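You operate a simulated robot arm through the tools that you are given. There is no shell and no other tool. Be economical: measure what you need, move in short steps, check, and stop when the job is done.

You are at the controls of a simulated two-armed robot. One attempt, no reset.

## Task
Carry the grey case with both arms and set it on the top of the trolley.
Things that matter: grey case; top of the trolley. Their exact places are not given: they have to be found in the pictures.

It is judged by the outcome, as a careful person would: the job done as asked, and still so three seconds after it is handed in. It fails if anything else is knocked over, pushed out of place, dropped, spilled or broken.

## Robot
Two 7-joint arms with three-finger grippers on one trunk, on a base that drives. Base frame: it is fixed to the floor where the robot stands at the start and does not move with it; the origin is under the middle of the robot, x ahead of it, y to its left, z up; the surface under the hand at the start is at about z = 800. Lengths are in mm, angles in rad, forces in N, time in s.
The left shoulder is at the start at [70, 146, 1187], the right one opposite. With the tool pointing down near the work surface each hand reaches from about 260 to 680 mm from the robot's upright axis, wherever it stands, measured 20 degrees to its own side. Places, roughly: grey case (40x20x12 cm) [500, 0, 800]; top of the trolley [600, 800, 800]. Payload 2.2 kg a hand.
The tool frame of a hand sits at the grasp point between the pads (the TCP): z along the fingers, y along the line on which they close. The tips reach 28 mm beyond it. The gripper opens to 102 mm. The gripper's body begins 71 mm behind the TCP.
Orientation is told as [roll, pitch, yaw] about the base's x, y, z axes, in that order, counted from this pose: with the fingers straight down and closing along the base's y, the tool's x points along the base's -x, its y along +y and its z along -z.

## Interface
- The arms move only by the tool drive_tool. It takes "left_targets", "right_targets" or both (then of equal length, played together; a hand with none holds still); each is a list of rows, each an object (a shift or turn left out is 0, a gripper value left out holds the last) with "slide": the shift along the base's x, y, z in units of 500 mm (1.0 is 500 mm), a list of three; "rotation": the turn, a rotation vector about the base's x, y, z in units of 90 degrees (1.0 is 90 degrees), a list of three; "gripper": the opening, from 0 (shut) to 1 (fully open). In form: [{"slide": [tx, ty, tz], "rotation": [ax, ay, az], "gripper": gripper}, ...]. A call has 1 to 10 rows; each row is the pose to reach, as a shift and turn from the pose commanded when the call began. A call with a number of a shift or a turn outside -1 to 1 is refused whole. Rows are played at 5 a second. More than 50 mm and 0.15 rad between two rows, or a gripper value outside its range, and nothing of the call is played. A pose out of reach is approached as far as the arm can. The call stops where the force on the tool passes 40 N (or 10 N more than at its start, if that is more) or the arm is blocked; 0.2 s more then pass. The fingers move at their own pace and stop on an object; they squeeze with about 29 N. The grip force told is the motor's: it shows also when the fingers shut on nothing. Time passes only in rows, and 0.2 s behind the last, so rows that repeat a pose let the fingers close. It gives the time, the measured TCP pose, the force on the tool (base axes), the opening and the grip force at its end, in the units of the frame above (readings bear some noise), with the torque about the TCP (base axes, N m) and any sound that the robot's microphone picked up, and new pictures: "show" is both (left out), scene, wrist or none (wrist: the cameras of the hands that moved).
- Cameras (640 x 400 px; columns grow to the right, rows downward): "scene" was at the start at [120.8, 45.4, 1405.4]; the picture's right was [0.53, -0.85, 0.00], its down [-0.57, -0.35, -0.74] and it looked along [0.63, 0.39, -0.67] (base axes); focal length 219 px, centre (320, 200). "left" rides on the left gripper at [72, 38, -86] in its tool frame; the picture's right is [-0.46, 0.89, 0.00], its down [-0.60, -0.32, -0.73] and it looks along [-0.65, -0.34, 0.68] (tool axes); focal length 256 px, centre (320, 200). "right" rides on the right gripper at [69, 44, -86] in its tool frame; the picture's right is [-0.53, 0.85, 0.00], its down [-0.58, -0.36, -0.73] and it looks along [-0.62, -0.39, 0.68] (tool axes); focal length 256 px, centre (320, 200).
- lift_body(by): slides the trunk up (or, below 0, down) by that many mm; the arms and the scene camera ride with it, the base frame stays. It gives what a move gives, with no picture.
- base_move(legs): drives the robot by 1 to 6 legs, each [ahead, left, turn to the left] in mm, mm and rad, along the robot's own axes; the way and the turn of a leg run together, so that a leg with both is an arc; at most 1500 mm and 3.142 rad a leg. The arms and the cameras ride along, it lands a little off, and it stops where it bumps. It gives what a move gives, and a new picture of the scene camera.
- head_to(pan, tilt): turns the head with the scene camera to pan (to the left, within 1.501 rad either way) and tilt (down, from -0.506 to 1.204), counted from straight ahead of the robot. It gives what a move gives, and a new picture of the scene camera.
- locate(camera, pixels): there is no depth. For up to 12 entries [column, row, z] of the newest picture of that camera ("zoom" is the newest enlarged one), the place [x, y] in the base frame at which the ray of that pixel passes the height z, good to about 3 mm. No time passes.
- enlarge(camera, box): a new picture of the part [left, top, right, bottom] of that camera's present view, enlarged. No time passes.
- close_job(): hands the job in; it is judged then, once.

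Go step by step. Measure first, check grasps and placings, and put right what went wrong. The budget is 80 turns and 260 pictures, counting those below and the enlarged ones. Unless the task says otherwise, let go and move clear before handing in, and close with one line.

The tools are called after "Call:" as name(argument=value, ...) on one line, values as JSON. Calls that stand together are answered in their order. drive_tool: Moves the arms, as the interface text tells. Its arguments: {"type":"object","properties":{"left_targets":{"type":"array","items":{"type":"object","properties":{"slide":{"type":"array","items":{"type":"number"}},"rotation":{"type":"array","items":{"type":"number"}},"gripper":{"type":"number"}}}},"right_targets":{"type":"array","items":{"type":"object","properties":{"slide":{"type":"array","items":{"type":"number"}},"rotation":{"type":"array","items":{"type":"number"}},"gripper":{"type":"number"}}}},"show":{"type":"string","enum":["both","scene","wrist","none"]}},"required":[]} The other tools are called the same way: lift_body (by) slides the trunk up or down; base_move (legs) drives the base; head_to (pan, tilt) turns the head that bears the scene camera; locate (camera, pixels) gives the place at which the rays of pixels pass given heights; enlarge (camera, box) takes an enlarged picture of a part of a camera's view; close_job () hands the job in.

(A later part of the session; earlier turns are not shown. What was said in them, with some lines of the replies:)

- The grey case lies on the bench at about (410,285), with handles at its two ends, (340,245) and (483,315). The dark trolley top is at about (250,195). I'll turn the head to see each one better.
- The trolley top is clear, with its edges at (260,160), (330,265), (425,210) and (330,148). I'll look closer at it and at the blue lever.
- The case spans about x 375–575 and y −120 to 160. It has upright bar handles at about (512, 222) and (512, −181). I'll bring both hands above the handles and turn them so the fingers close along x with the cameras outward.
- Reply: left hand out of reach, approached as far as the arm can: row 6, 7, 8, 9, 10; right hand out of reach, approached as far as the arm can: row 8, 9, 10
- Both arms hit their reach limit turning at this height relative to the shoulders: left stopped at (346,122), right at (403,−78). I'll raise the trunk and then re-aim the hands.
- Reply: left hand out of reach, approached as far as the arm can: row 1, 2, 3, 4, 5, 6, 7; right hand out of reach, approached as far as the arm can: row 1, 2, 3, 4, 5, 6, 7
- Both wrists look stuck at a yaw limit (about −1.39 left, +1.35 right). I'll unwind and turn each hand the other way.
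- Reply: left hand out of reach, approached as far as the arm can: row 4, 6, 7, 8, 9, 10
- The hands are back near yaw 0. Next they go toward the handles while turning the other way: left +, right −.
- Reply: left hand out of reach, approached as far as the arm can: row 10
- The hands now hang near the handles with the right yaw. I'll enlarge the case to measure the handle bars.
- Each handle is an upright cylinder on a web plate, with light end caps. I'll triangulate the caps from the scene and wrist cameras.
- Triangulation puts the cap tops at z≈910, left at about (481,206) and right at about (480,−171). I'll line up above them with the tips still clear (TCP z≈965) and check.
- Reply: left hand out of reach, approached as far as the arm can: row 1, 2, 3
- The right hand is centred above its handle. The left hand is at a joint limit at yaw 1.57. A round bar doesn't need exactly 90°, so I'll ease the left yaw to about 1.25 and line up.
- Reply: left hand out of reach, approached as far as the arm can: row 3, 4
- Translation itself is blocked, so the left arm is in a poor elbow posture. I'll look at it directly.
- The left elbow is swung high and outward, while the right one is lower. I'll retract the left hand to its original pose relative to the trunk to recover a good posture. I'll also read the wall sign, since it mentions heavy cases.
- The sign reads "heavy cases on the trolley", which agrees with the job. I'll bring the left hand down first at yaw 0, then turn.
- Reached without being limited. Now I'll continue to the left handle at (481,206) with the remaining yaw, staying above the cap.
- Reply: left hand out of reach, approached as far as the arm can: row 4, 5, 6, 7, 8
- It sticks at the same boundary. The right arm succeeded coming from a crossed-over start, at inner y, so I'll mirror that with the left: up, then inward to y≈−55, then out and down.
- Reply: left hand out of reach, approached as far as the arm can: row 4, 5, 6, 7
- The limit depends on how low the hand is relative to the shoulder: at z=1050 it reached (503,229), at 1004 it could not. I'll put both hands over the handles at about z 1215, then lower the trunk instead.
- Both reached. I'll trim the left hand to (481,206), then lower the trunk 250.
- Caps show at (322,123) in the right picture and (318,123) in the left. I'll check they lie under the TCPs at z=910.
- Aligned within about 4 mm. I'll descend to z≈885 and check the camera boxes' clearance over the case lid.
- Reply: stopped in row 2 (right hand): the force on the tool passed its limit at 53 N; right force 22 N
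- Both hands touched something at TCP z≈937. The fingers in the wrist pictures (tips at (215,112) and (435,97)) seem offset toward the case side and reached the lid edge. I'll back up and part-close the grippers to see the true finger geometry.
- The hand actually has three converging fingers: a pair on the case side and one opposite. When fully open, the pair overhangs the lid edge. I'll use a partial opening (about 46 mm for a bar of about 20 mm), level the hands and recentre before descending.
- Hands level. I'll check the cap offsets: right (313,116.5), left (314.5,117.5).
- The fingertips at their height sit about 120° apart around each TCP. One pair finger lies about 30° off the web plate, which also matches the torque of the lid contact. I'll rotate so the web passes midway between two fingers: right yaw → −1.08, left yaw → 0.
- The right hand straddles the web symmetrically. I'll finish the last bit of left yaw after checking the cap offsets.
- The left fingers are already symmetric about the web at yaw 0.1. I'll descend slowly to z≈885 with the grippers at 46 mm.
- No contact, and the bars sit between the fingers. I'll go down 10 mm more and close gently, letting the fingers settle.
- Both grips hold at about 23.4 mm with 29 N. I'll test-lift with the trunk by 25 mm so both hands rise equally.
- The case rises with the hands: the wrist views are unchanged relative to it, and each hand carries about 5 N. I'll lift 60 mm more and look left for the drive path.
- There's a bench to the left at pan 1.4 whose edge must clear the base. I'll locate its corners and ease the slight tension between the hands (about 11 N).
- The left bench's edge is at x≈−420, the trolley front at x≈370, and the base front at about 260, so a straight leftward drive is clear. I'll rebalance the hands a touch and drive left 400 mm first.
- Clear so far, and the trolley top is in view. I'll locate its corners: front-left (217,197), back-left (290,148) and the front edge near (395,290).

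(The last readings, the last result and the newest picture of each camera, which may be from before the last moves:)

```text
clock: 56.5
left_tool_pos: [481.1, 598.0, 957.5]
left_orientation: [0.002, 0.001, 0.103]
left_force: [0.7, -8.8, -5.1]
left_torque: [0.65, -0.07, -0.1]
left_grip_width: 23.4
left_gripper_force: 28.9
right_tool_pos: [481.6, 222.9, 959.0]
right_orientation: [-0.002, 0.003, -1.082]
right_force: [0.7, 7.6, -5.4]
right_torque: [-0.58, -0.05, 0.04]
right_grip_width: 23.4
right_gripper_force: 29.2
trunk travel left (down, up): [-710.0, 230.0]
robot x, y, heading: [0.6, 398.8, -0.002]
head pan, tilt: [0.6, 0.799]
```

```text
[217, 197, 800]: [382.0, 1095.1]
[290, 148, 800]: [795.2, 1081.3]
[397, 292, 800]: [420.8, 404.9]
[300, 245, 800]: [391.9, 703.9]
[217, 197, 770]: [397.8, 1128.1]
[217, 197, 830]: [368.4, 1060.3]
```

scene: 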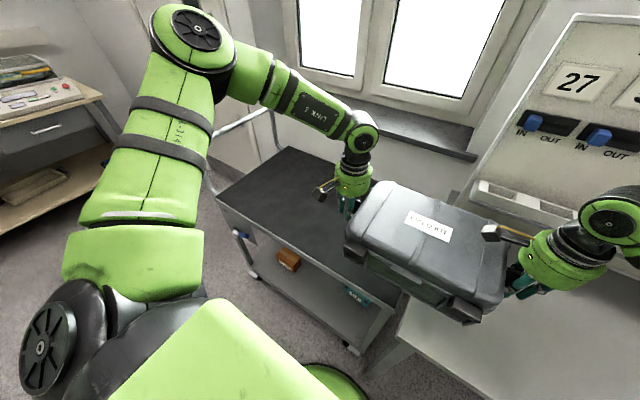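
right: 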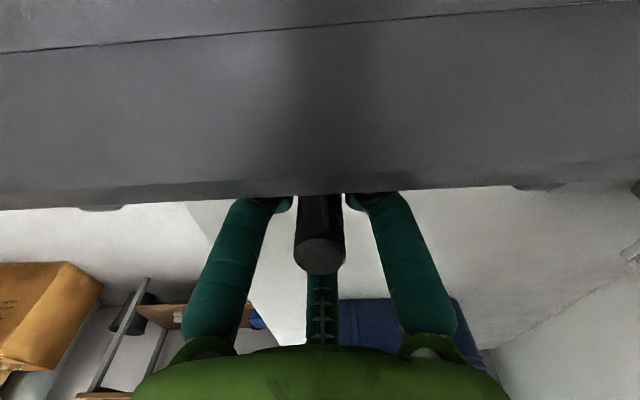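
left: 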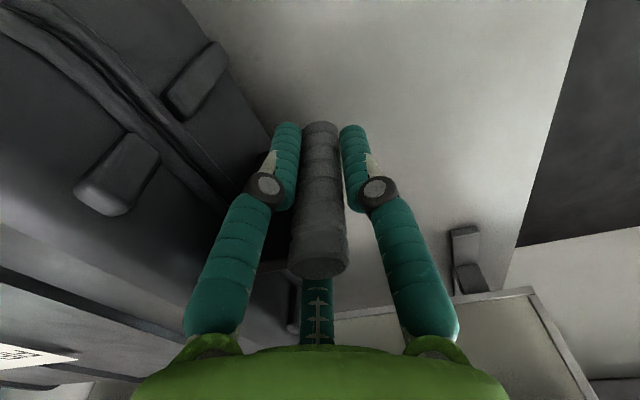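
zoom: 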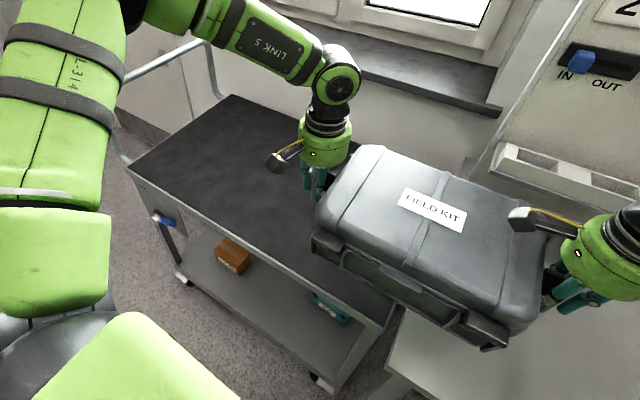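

The trolley top spans about x 385–795 and y 400–1095, centred at about (590,745). I'll drive left 335 mm so the case centre comes to y≈745.

Call:
base_move(legs=[[0, 170, 0], [0, 165, 0]])

Call:
head_to(pan=0.1, tilt=0.85)

```text
clock: 59.0
left_tool_pos: [482.3, 929.7, 958.2]
left_orientation: [0.004, 0.0, 0.103]
left_force: [0.0, -18.4, -4.3]
left_torque: [-0.56, 0.0, -0.13]
left_grip_width: 23.2
left_gripper_force: 28.9
right_tool_pos: [482.2, 553.4, 958.7]
right_orientation: [0.002, 0.003, -1.085]
right_force: [0.4, 18.1, -4.7]
right_torque: [0.41, 0.01, 0.05]
right_grip_width: 23.1
right_gripper_force: 29.2
trunk travel left (down, up): [-710.0, 230.0]
robot x, y, heading: [0.1, 728.2, -0.004]
head pan, tilt: [0.6, 0.799]
```

scene: 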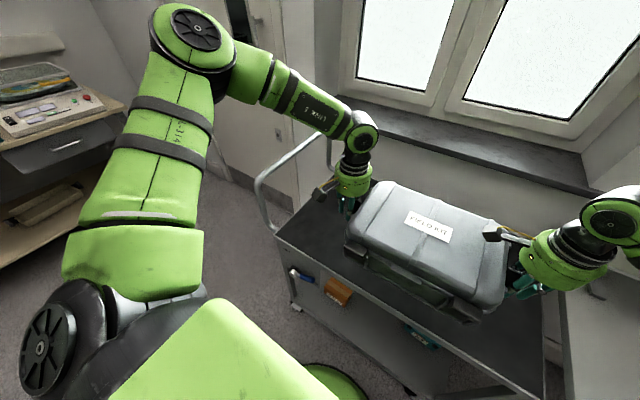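

```text
clock: 59.9
left_tool_pos: [482.3, 930.0, 957.4]
left_orientation: [0.002, 0.001, 0.103]
left_force: [-0.2, -1.0, -4.2]
left_torque: [0.12, -0.06, -0.13]
left_grip_width: 23.5
left_gripper_force: 28.9
right_tool_pos: [483.3, 555.4, 959.7]
right_orientation: [0.001, 0.002, -1.085]
right_force: [-0.5, 1.2, -3.9]
right_torque: [-0.05, 0.01, 0.05]
right_grip_width: 23.0
right_gripper_force: 28.6
trunk travel left (down, up): [-710.0, 230.0]
robot x, y, heading: [0.9, 732.3, -0.001]
head pan, tilt: [0.099, 0.85]
```

scene: 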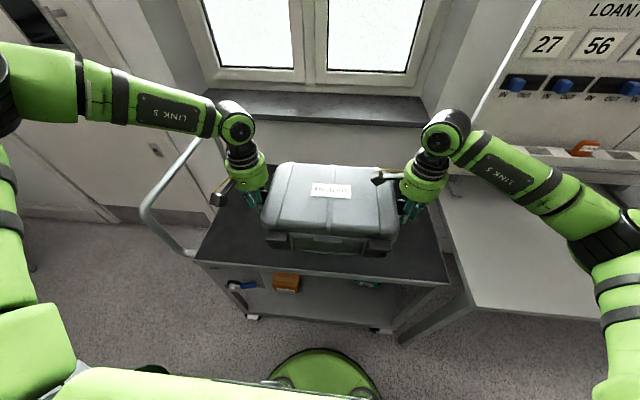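

The case is over the trolley with the internal tension near zero. I'll move both hands forward together by 90 mm in gentle steps to centre it in depth.

Call:
drive_tool(left_targets=[{"slide": [0.03, 0, 0]}, {"slide": [0.06, 0, 0]}, {"slide": [0.09, 0, 0]}, {"slide": [0.12, 0, 0]}, {"slide": [0.15, 0, 0]}, {"slide": [0.18, 0, 0]}, {"slide": [0.18, 0, 0]}], right_targets=[{"slide": [0.03, 0, 0]}, {"slide": [0.06, 0, 0]}, {"slide": [0.09, 0, 0]}, {"slide": [0.12, 0, 0]}, {"slide": [0.15, 0, 0]}, {"slide": [0.18, 0, 0]}, {"slide": [0.18, 0, 0]}])

```text
clock: 61.5
left_tool_pos: [550.0, 943.2, 968.7]
left_orientation: [-0.007, -0.003, 0.101]
left_force: [1.3, -19.2, -4.9]
left_torque: [-0.59, -0.04, -0.04]
left_grip_width: 23.9
left_gripper_force: 28.6
left hand out of reach, approached as far as the arm can: row 4, 5, 6, 7
right_tool_pos: [573.4, 555.7, 959.0]
right_orientation: [-0.001, 0.006, -1.081]
right_force: [-1.4, 18.7, -4.7]
right_torque: [0.31, -0.04, 0.13]
right_grip_width: 23.7
right_gripper_force: 28.6
trunk travel left (down, up): [-710.0, 230.0]
robot x, y, heading: [0.3, 733.4, -0.005]
head pan, tilt: [0.099, 0.85]
```

scene: 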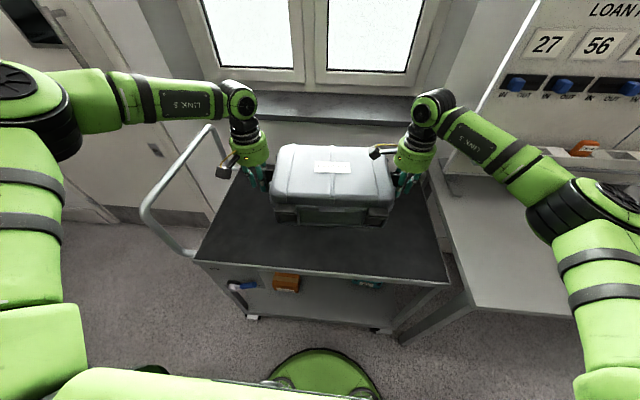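
right: 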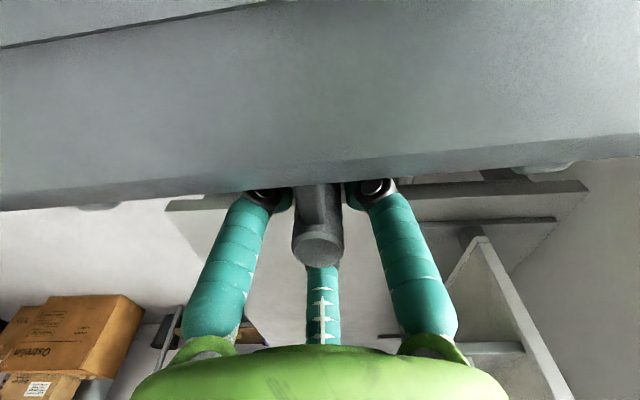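
left: 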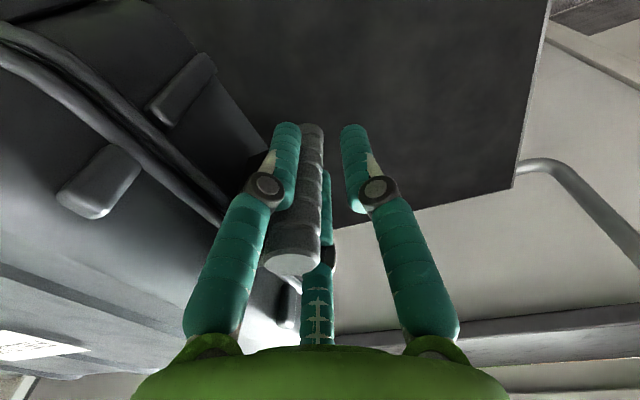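

The left arm hit its reach limit at x≈530 and slipped about 11 mm up and outward on the bar. I'll bring both hands back to x≈522 at the original spacing and height, and use the base for the remaining forward motion.

Call:
drive_tool(left_targets=[{"slide": [-0.01, -0.005, -0.006]}, {"slide": [-0.022, -0.011, -0.012]}, {"slide": [-0.034, -0.017, -0.018]}, {"slide": [-0.046, -0.022, -0.02]}, {"slide": [-0.056, -0.024, -0.021]}, {"slide": [-0.056, -0.024, -0.021]}], right_targets=[{"slide": [-0.04, 0, 0]}, {"slide": [-0.06, 0, 0]}, {"slide": [-0.075, 0, 0]}, {"slide": [-0.09, 0, 0]}, {"slide": [-0.1, 0, 0]}, {"slide": [-0.1, 0, 0]}])

```text
clock: 62.9
left_tool_pos: [522.1, 939.0, 954.0]
left_orientation: [0.014, 0.002, 0.104]
left_force: [-0.4, 29.6, -5.6]
left_torque: [0.79, -0.02, -0.15]
left_grip_width: 23.5
left_gripper_force: 28.3
right_tool_pos: [522.9, 551.0, 958.7]
right_orientation: [-0.003, -0.007, -1.09]
right_force: [-0.1, -28.8, -4.6]
right_torque: [-0.88, 0.02, 0.05]
right_grip_width: 23.7
right_gripper_force: 29.3
trunk travel left (down, up): [-710.0, 230.0]
robot x, y, heading: [1.2, 729.1, -0.001]
head pan, tilt: [0.099, 0.85]
```

scene: 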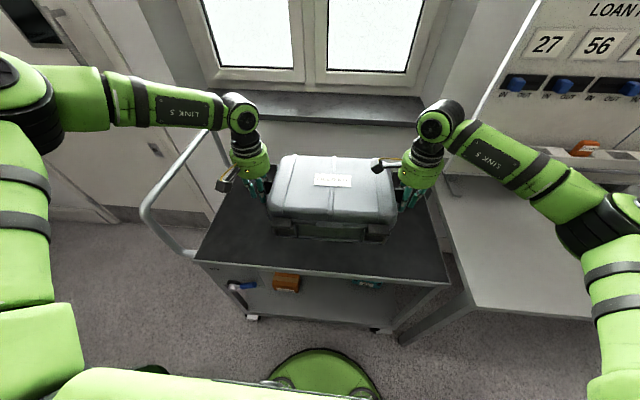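
right: 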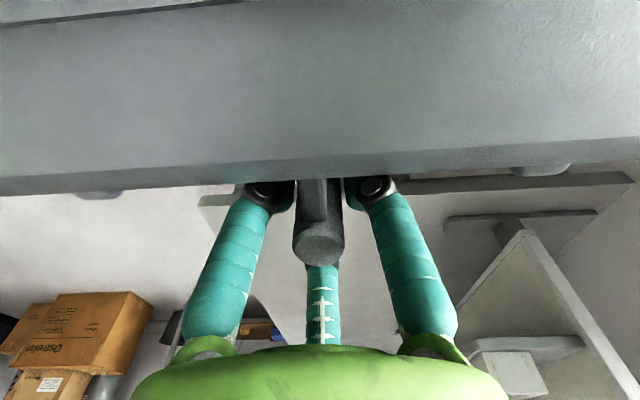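
left: 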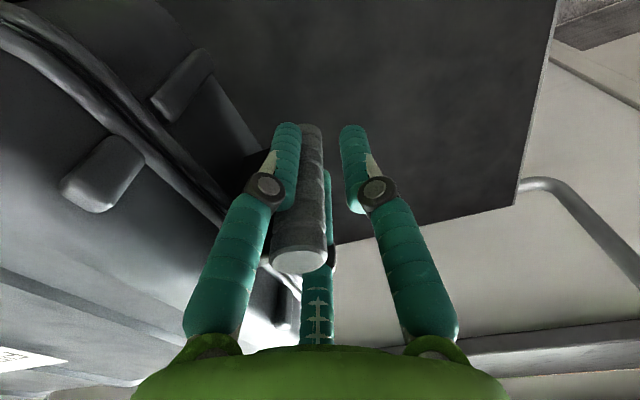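

The left hand is now about 12 mm further out on its handle, but it still holds (23.5 mm, 28 N, 5 N load). I'll relieve the 29 N squeeze between the hands, then drive forward 40 mm.

Call:
drive_tool(left_targets=[{"slide": [0, 0.0035, 0]}, {"slide": [0, 0.0035, 0]}], right_targets=[{"slide": [0, -0.0035, 0]}, {"slide": [0, -0.0035, 0]}], show="none")

Call:
base_move(legs=[[40, 0, 0]])

Call:
enlarge(camera="scene", box=[180, 120, 460, 300])

```text
clock: 63.5
left_tool_pos: [522.8, 938.3, 955.2]
left_orientation: [0.009, 0.002, 0.1]
left_force: [-0.8, 20.9, -5.8]
left_torque: [1.36, 0.02, -0.11]
left_grip_width: 23.4
left_gripper_force: 29.3
right_tool_pos: [522.6, 551.6, 959.2]
right_orientation: [-0.004, -0.003, -1.085]
right_force: [0.1, -20.1, -4.6]
right_torque: [-1.13, -0.05, 0.01]
right_grip_width: 22.9
right_gripper_force: 28.5
trunk travel left (down, up): [-710.0, 230.0]
robot x, y, heading: [1.5, 727.5, -0.005]
head pan, tilt: [0.099, 0.85]
```

```text
clock: 64.4
left_tool_pos: [559.3, 937.5, 956.4]
left_orientation: [0.008, -0.001, 0.102]
left_force: [-1.0, 21.8, -6.2]
left_torque: [1.03, -0.08, -0.13]
left_grip_width: 23.3
left_gripper_force: 28.9
right_tool_pos: [558.8, 550.3, 961.0]
right_orientation: [0.002, -0.003, -1.084]
right_force: [-1.0, -21.2, -3.1]
right_torque: [-0.58, -0.06, 0.01]
right_grip_width: 23.2
right_gripper_force: 29.0
trunk travel left (down, up): [-710.0, 230.0]
robot x, y, heading: [43.2, 729.4, -0.002]
head pan, tilt: [0.099, 0.85]
```

scene: 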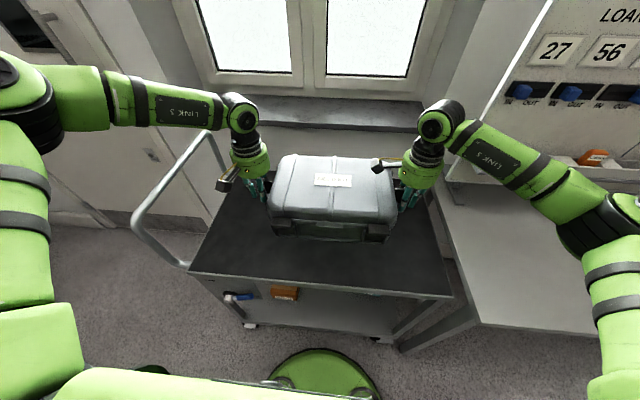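

```text
2.22 times, centred on (320, 210) of scene
```

zoom: 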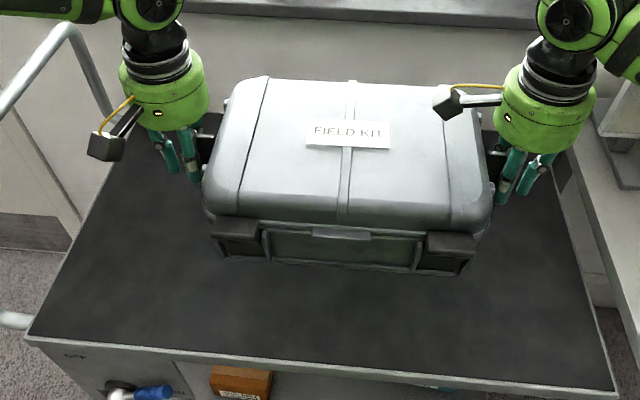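

The case is level with the trolley edge and over the middle of the top. The blue lever at about (235,297) has a label that may be the trolley's brake, so I'll read it before touching down.

Call:
enlarge(camera="scene", box=[190, 265, 290, 330])

```text
6.15 times, centred on (240, 298) of scene
```

zoom: 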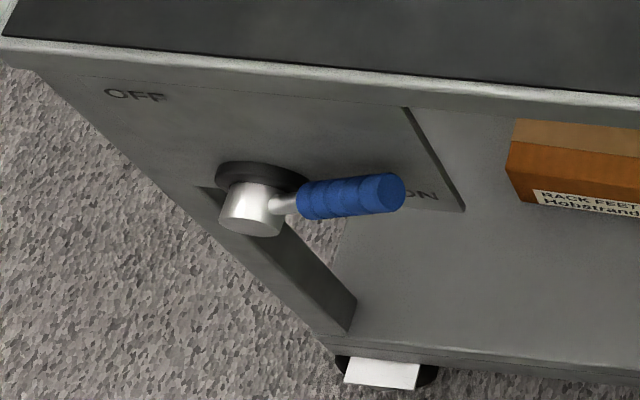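

The lever points to ON, so the brake is set. I'll lower with the trunk 70 mm first, then in small steps to touchdown (expected with the right TCP at about 875).

Call:
lift_body(by=-70)

Call:
enlarge(camera="scene", box=[180, 120, 460, 300])

```text
clock: 65.5
left_tool_pos: [561.4, 937.8, 884.7]
left_orientation: [0.008, 0.002, 0.101]
left_force: [0.5, -0.2, -4.9]
left_torque: [0.12, -0.01, -0.13]
left_grip_width: 23.5
left_gripper_force: 29.2
right_tool_pos: [561.5, 550.8, 888.0]
right_orientation: [-0.005, -0.002, -1.087]
right_force: [0.3, 1.6, -4.6]
right_torque: [-0.05, -0.04, 0.03]
right_grip_width: 23.1
right_gripper_force: 28.5
trunk travel left (down, up): [-640.0, 300.0]
robot x, y, heading: [43.3, 729.8, -0.001]
head pan, tilt: [0.099, 0.85]
```

```text
2.22 times, centred on (320, 210) of scene
```

zoom: 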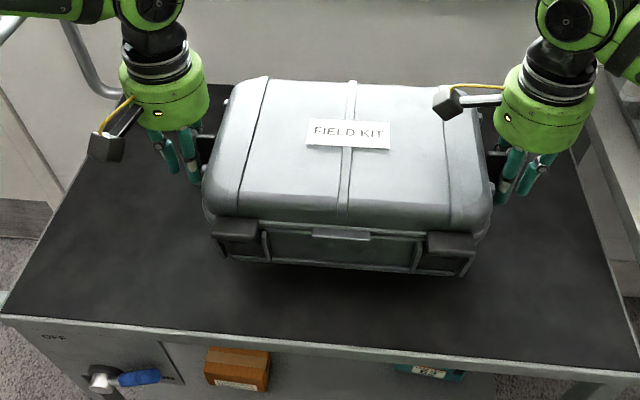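

Still hanging (about −4.8 N each) and just above the top. I'll lower in 6 mm steps.

Call:
lift_body(by=-7)

Call:
lift_body(by=-5)

Call:
enlarge(camera="scene", box=[180, 120, 460, 300])

```text
clock: 66.0
left_tool_pos: [562.2, 936.6, 878.6]
left_orientation: [0.009, 0.003, 0.103]
left_force: [-0.6, -0.4, -4.9]
left_torque: [0.18, -0.05, -0.08]
left_grip_width: 23.6
left_gripper_force: 29.0
right_tool_pos: [562.6, 550.8, 880.9]
right_orientation: [-0.004, 0.0, -1.085]
right_force: [-0.5, 0.9, -5.3]
right_torque: [-0.07, -0.01, 0.04]
right_grip_width: 23.4
right_gripper_force: 28.6
trunk travel left (down, up): [-633.0, 307.0]
robot x, y, heading: [36.6, 729.9, -0.005]
head pan, tilt: [0.099, 0.85]
```

```text
clock: 66.6
left_tool_pos: [561.8, 937.9, 873.4]
left_orientation: [0.01, 0.004, 0.102]
left_force: [-0.3, -1.6, -5.5]
left_torque: [0.08, -0.03, -0.13]
left_grip_width: 23.4
left_gripper_force: 28.8
right_tool_pos: [561.8, 551.3, 875.6]
right_orientation: [-0.004, -0.002, -1.086]
right_force: [0.6, 0.5, -4.6]
right_torque: [-0.08, -0.02, 0.05]
right_grip_width: 23.4
right_gripper_force: 28.6
trunk travel left (down, up): [-628.0, 312.0]
robot x, y, heading: [39.6, 731.1, 0.001]
head pan, tilt: [0.099, 0.85]
```

```text
2.22 times, centred on (320, 210) of scene
```

zoom: 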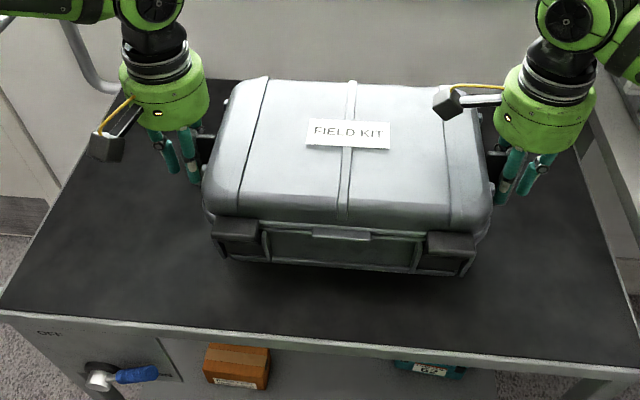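

No contact yet. I'll continue down in steps.

Call:
lift_body(by=-6)

Call:
lift_body(by=-6)

Call:
lift_body(by=-6)

```text
clock: 67.1
left_tool_pos: [562.2, 937.9, 866.6]
left_orientation: [0.009, 0.005, 0.103]
left_force: [-0.1, -0.2, -3.7]
left_torque: [0.0, -0.01, -0.09]
left_grip_width: 23.5
left_gripper_force: 28.3
right_tool_pos: [562.9, 550.6, 870.1]
right_orientation: [-0.004, -0.003, -1.086]
right_force: [0.1, 1.2, -5.4]
right_torque: [-0.07, -0.02, 0.07]
right_grip_width: 23.4
right_gripper_force: 29.2
trunk travel left (down, up): [-622.0, 318.0]
robot x, y, heading: [41.5, 730.1, -0.006]
head pan, tilt: [0.099, 0.85]
```

```text
clock: 67.7
left_tool_pos: [561.9, 938.2, 860.7]
left_orientation: [0.009, 0.005, 0.103]
left_force: [0.5, -1.4, -4.8]
left_torque: [-0.03, -0.07, -0.15]
left_grip_width: 23.3
left_gripper_force: 28.7
right_tool_pos: [562.9, 550.9, 865.0]
right_orientation: [-0.005, -0.002, -1.086]
right_force: [-0.1, 0.3, -5.0]
right_torque: [0.01, 0.0, 0.0]
right_grip_width: 23.0
right_gripper_force: 28.9
trunk travel left (down, up): [-616.0, 324.0]
robot x, y, heading: [43.3, 727.7, -0.003]
head pan, tilt: [0.099, 0.85]
```

```text
clock: 68.2
left_tool_pos: [562.1, 937.8, 855.2]
left_orientation: [0.008, 0.004, 0.105]
left_force: [-0.2, -0.2, -3.9]
left_torque: [-0.03, -0.01, -0.07]
left_grip_width: 23.4
left_gripper_force: 29.8
right_tool_pos: [563.7, 550.7, 859.0]
right_orientation: [-0.003, -0.001, -1.085]
right_force: [-0.6, 0.0, -3.8]
right_torque: [-0.05, -0.01, 0.06]
right_grip_width: 23.5
right_gripper_force: 28.8
trunk travel left (down, up): [-610.0, 330.0]
robot x, y, heading: [38.4, 730.4, -0.0]
head pan, tilt: [0.099, 0.85]
```

Still hanging, so the trolley top is lower than the bench. I'll look at the gap.

Call:
enlarge(camera="scene", box=[250, 180, 410, 280])

Call:
enlarge(camera="left", box=[0, 0, 640, 400])

```text
4.00 times, centred on (330, 230) of scene
```

zoom: 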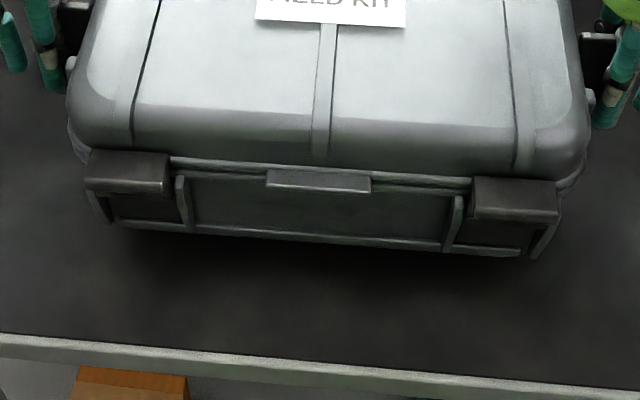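

```text
1.00 times, centred on (320, 200) of left (not enlarged: the box is as wide or as high as the picture)
```

zoom: 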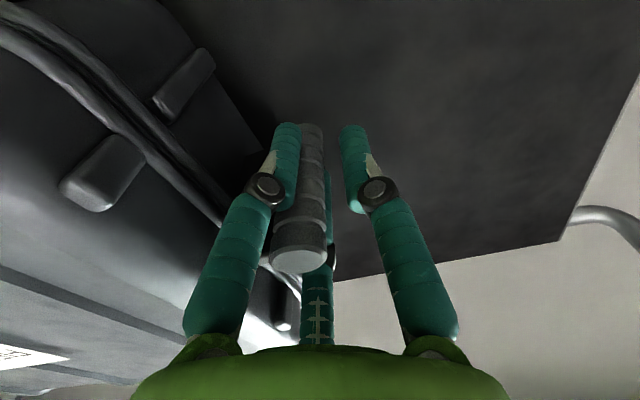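

The shadow suggests a small remaining gap. I'll continue in steps and watch for the load to drop off.

Call:
lift_body(by=-7)

Call:
lift_body(by=-7)

Call:
lift_body(by=-6)

```text
clock: 68.8
left_tool_pos: [562.3, 937.6, 847.9]
left_orientation: [0.01, 0.003, 0.103]
left_force: [-0.1, -0.1, -5.3]
left_torque: [-0.03, -0.01, -0.09]
left_grip_width: 23.2
left_gripper_force: 29.1
right_tool_pos: [562.5, 551.6, 852.0]
right_orientation: [-0.003, -0.001, -1.086]
right_force: [-0.3, 0.8, -5.5]
right_torque: [-0.05, 0.0, 0.04]
right_grip_width: 23.1
right_gripper_force: 28.7
trunk travel left (down, up): [-603.0, 337.0]
robot x, y, heading: [41.9, 726.8, -0.001]
head pan, tilt: [0.099, 0.85]
```

```text
clock: 69.3
left_tool_pos: [561.5, 938.1, 840.1]
left_orientation: [0.01, 0.003, 0.104]
left_force: [0.1, -1.0, -5.1]
left_torque: [0.0, -0.12, -0.1]
left_grip_width: 23.4
left_gripper_force: 29.1
right_tool_pos: [561.8, 551.1, 845.5]
right_orientation: [-0.004, -0.002, -1.087]
right_force: [0.1, 0.9, -4.8]
right_torque: [-0.08, -0.03, 0.08]
right_grip_width: 23.3
right_gripper_force: 29.4
trunk travel left (down, up): [-596.0, 344.0]
robot x, y, heading: [42.1, 731.0, -0.005]
head pan, tilt: [0.099, 0.85]
```

```text
clock: 69.9
left_tool_pos: [560.6, 937.7, 834.6]
left_orientation: [0.009, 0.003, 0.104]
left_force: [-0.8, -0.4, -4.9]
left_torque: [0.03, -0.06, -0.11]
left_grip_width: 23.7
left_gripper_force: 29.4
right_tool_pos: [562.7, 549.7, 838.2]
right_orientation: [-0.003, -0.002, -1.086]
right_force: [-0.2, -0.4, -4.7]
right_torque: [-0.05, -0.01, 0.02]
right_grip_width: 23.2
right_gripper_force: 29.6
trunk travel left (down, up): [-590.0, 350.0]
robot x, y, heading: [39.4, 726.6, -0.002]
head pan, tilt: [0.099, 0.85]
```

Call:
head_to(pan=0.1, tilt=0.8)

Call:
enlarge(camera="scene", box=[240, 180, 420, 300])

Call:
lift_body(by=-6)

Call:
lift_body(by=-6)

```text
clock: 70.5
left_tool_pos: [562.4, 937.8, 834.7]
left_orientation: [0.009, 0.006, 0.104]
left_force: [0.5, 0.3, -6.1]
left_torque: [0.05, -0.01, -0.13]
left_grip_width: 23.3
left_gripper_force: 29.3
right_tool_pos: [562.3, 551.1, 838.5]
right_orientation: [-0.004, -0.002, -1.084]
right_force: [0.4, -0.8, -4.9]
right_torque: [-0.07, -0.04, 0.03]
right_grip_width: 23.5
right_gripper_force: 29.1
trunk travel left (down, up): [-590.0, 350.0]
robot x, y, heading: [43.6, 727.2, -0.0]
head pan, tilt: [0.099, 0.799]
```

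scene: 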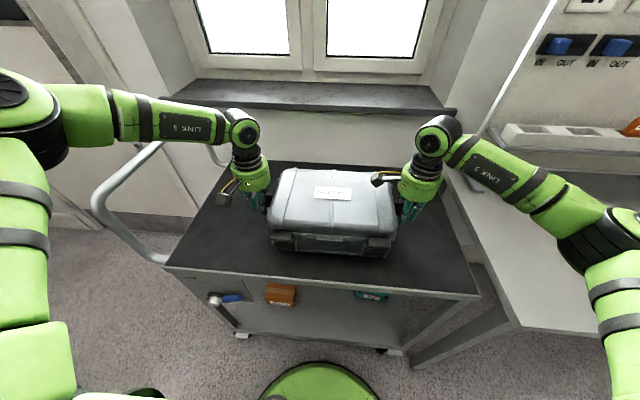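

```text
3.33 times, centred on (330, 240) of scene
```

zoom: 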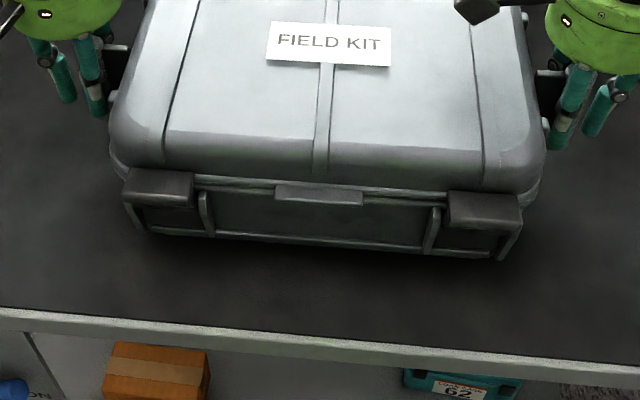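

```text
clock: 71.1
left_tool_pos: [561.5, 937.9, 828.8]
left_orientation: [0.008, 0.003, 0.102]
left_force: [-0.5, -0.1, -5.1]
left_torque: [0.07, -0.03, -0.11]
left_grip_width: 23.7
left_gripper_force: 28.6
right_tool_pos: [562.1, 551.4, 833.0]
right_orientation: [-0.003, -0.002, -1.085]
right_force: [0.1, 0.4, -4.8]
right_torque: [-0.05, 0.0, 0.06]
right_grip_width: 23.5
right_gripper_force: 29.0
trunk travel left (down, up): [-584.0, 356.0]
robot x, y, heading: [43.4, 729.1, -0.006]
head pan, tilt: [0.099, 0.799]
```

```text
clock: 71.6
left_tool_pos: [562.3, 937.1, 826.4]
left_orientation: [0.008, -0.007, 0.101]
left_force: [1.4, 4.5, 16.3]
left_torque: [0.74, -0.09, -0.13]
left_grip_width: 23.3
left_gripper_force: 28.7
right_tool_pos: [561.5, 550.6, 829.5]
right_orientation: [0.003, -0.005, -1.087]
right_force: [4.6, -2.1, 1.7]
right_torque: [0.74, -0.14, -0.06]
right_grip_width: 23.2
right_gripper_force: 29.1
trunk travel left (down, up): [-578.0, 362.0]
robot x, y, heading: [40.9, 732.5, 0.004]
head pan, tilt: [0.099, 0.799]
```

Touchdown: left +16 N, right +2 N. I'll even out the hands slightly to confirm the weight is fully on the trolley.

Call:
drive_tool(left_targets=[{"slide": [0, 0, 0.002]}, {"slide": [0, 0, 0.002]}], right_targets=[{"slide": [0, 0, -0.004]}, {"slide": [0, 0, -0.004]}])

Call:
enlarge(camera="scene", box=[240, 180, 420, 300])

```text
clock: 72.2
left_tool_pos: [560.9, 936.2, 827.2]
left_orientation: [0.006, -0.006, 0.103]
left_force: [6.6, 1.5, 21.4]
left_torque: [0.23, -0.24, -0.03]
left_grip_width: 23.6
left_gripper_force: 28.7
right_tool_pos: [560.9, 550.0, 827.2]
right_orientation: [0.001, -0.001, -1.086]
right_force: [6.1, -0.6, 5.3]
right_torque: [0.81, -0.19, -0.07]
right_grip_width: 23.2
right_gripper_force: 29.3
trunk travel left (down, up): [-578.0, 362.0]
robot x, y, heading: [37.4, 728.7, 0.001]
head pan, tilt: [0.099, 0.799]
```

scene: 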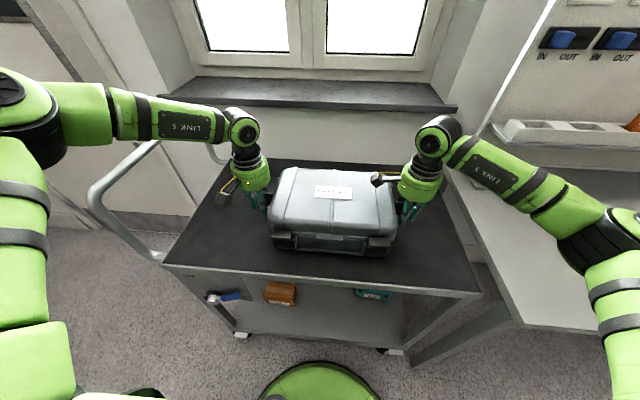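
right: 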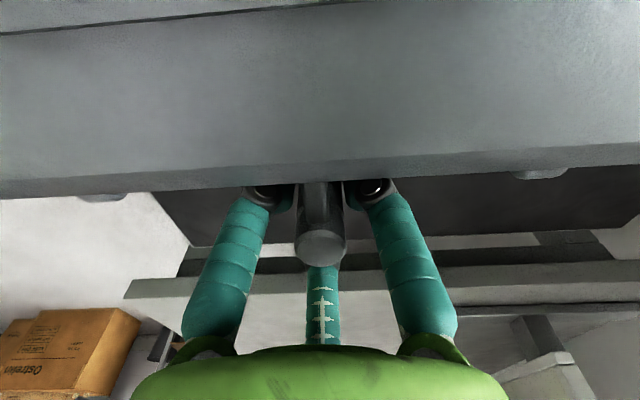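
left: 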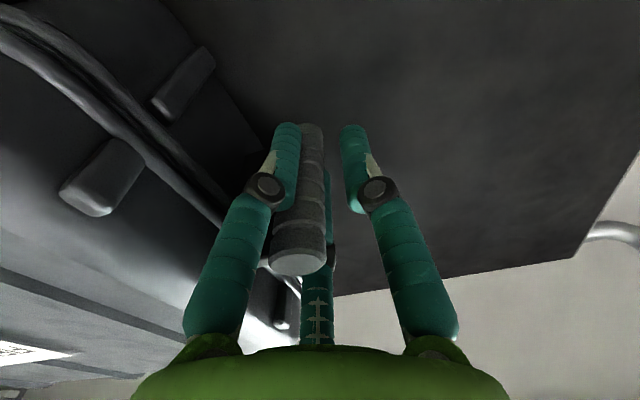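

```text
3.33 times, centred on (330, 240) of scene
```

zoom: 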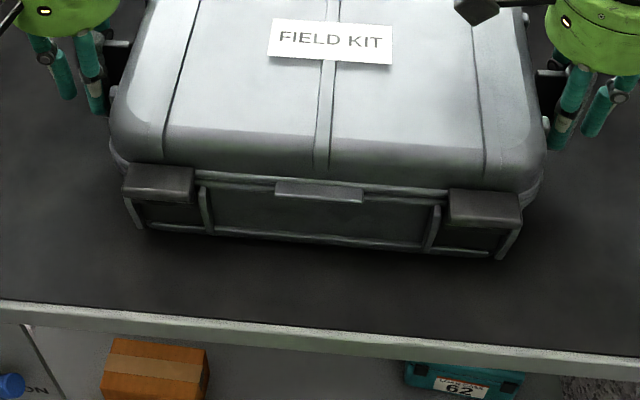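

The weight is on the trolley, with both hands reading upward contact. I'll ease off 2 mm and open to 46 mm, keeping the hands still.

Call:
drive_tool(left_targets=[{"slide": [0, 0, 0.003]}, {"slide": [0, 0, 0.003], "gripper": 0.3}, {"slide": [0, 0, 0.003], "gripper": 0.42}, {"slide": [0, 0, 0.003]}], right_targets=[{"slide": [0, 0, 0.001]}, {"slide": [0, 0, 0.001], "gripper": 0.3}, {"slide": [0, 0, 0.001], "gripper": 0.42}, {"slide": [0, 0, 0.001]}])

```text
clock: 73.2
left_tool_pos: [561.0, 937.1, 826.4]
left_orientation: [0.008, 0.006, 0.1]
left_force: [-0.1, 0.3, -0.4]
left_torque: [-0.03, -0.03, 0.02]
left_grip_width: 43.0
left_gripper_force: 0.2
right_tool_pos: [560.6, 551.6, 826.3]
right_orientation: [-0.005, -0.002, -1.087]
right_force: [-0.5, 0.8, -0.3]
right_torque: [0.0, -0.02, 0.0]
right_grip_width: 42.9
right_gripper_force: 0.0
trunk travel left (down, up): [-578.0, 362.0]
robot x, y, heading: [40.5, 728.1, -0.001]
head pan, tilt: [0.099, 0.799]
```

scene: 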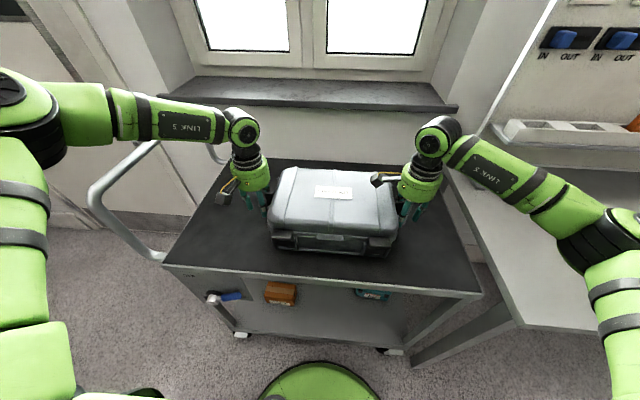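
right: 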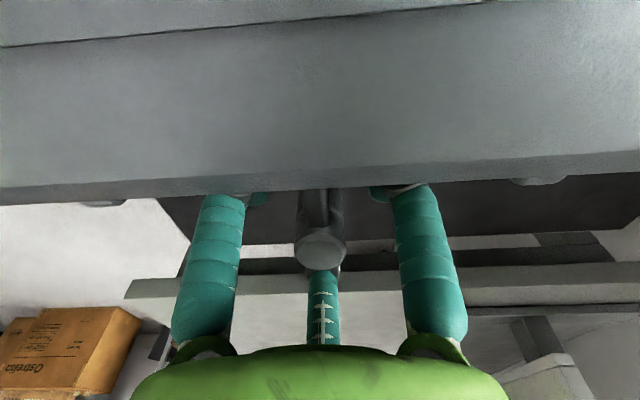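
left: 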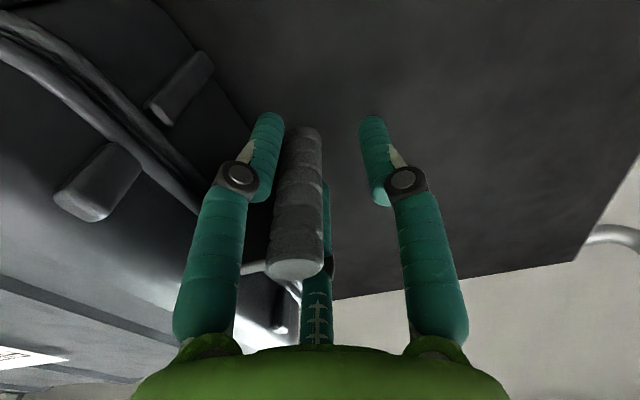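

Both are released with zero forces. I'll centre the left hand on its bar (5 mm inward), then raise with the trunk.

Call:
drive_tool(left_targets=[{"slide": [0, -0.01, 0]}], show="none")

Call:
lift_body(by=30)

Call:
lift_body(by=120)

Call:
head_to(pan=0.1, tilt=0.9)

```text
clock: 73.6
left_tool_pos: [559.9, 933.9, 827.7]
left_orientation: [0.009, 0.003, 0.103]
left_force: [-0.3, 0.6, -1.3]
left_torque: [0.03, 0.03, -0.01]
left_grip_width: 42.8
left_gripper_force: 0.0
right_tool_pos: [562.0, 551.6, 825.9]
right_orientation: [-0.003, -0.004, -1.085]
right_force: [-0.1, 0.9, 0.2]
right_torque: [-0.01, 0.0, 0.01]
right_grip_width: 42.5
right_gripper_force: 0.0
trunk travel left (down, up): [-578.0, 362.0]
robot x, y, heading: [43.6, 727.5, -0.003]
head pan, tilt: [0.099, 0.799]
```

```text
clock: 74.4
left_tool_pos: [561.6, 933.1, 856.3]
left_orientation: [0.01, 0.003, 0.104]
left_force: [0.0, 0.5, -0.7]
left_torque: [0.02, 0.0, -0.05]
left_grip_width: 42.8
left_gripper_force: 0.2
right_tool_pos: [562.2, 552.1, 857.1]
right_orientation: [-0.001, -0.003, -1.085]
right_force: [0.8, 0.0, 0.2]
right_torque: [0.01, 0.03, 0.02]
right_grip_width: 43.0
right_gripper_force: 0.0
trunk travel left (down, up): [-608.0, 332.0]
robot x, y, heading: [42.6, 731.2, -0.004]
head pan, tilt: [0.099, 0.799]
```

```text
clock: 75.9
left_tool_pos: [560.1, 933.0, 976.9]
left_orientation: [0.008, 0.001, 0.104]
left_force: [-1.4, 0.4, 0.1]
left_torque: [0.0, -0.02, -0.02]
left_grip_width: 43.2
left_gripper_force: 0.1
right_tool_pos: [562.1, 550.5, 976.9]
right_orientation: [-0.002, -0.004, -1.085]
right_force: [-0.4, 0.3, -0.2]
right_torque: [0.01, 0.01, -0.01]
right_grip_width: 42.8
right_gripper_force: 0.0
trunk travel left (down, up): [-728.0, 212.0]
robot x, y, heading: [39.4, 732.2, -0.005]
head pan, tilt: [0.099, 0.799]
```

```text
clock: 76.5
left_tool_pos: [561.1, 933.4, 976.4]
left_orientation: [0.01, 0.001, 0.101]
left_force: [-0.1, 0.3, -0.7]
left_torque: [-0.02, 0.03, -0.02]
left_grip_width: 42.6
left_gripper_force: 0.1
right_tool_pos: [562.4, 550.9, 976.3]
right_orientation: [0.0, -0.001, -1.084]
right_force: [0.9, 0.2, 0.6]
right_torque: [-0.02, 0.02, 0.01]
right_grip_width: 43.2
right_gripper_force: 0.2
trunk travel left (down, up): [-728.0, 212.0]
robot x, y, heading: [36.4, 730.5, -0.005]
head pan, tilt: [0.099, 0.901]
```

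scene: 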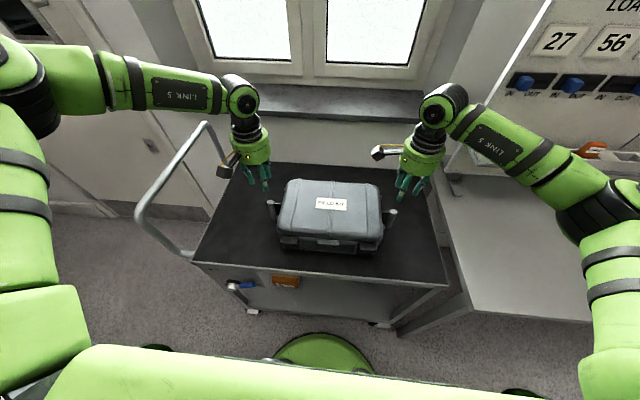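

The hands are clear and the case sits level on the trolley top. One quick check of the register tray tag at (590,150) and the case.

Call:
enlarge(camera="scene", box=[540, 110, 640, 180])

Call:
enlarge(camera="scene", box=[190, 150, 470, 330])

```text
5.71 times, centred on (590, 145) of scene
```

zoom: 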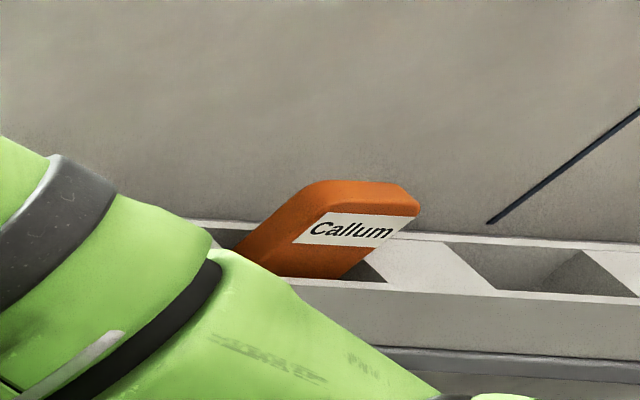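

```text
2.22 times, centred on (330, 240) of scene
```

zoom: 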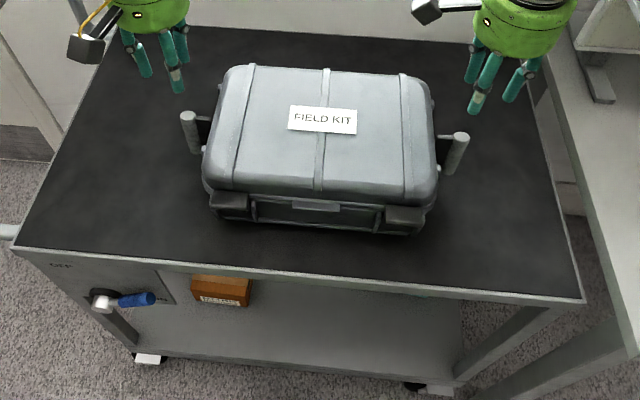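

The case sits upright in the middle of the trolley top, the hands are clear, the brake lever is at ON and the tag is in its slot. Handing in.

Call:
close_job()

```text
The job is handed in.
```

I carried the grey case with both arms and set it in the middle of the trolley top, then released it and moved both hands clear before handing in. I saw nothing knocked over or out of place.
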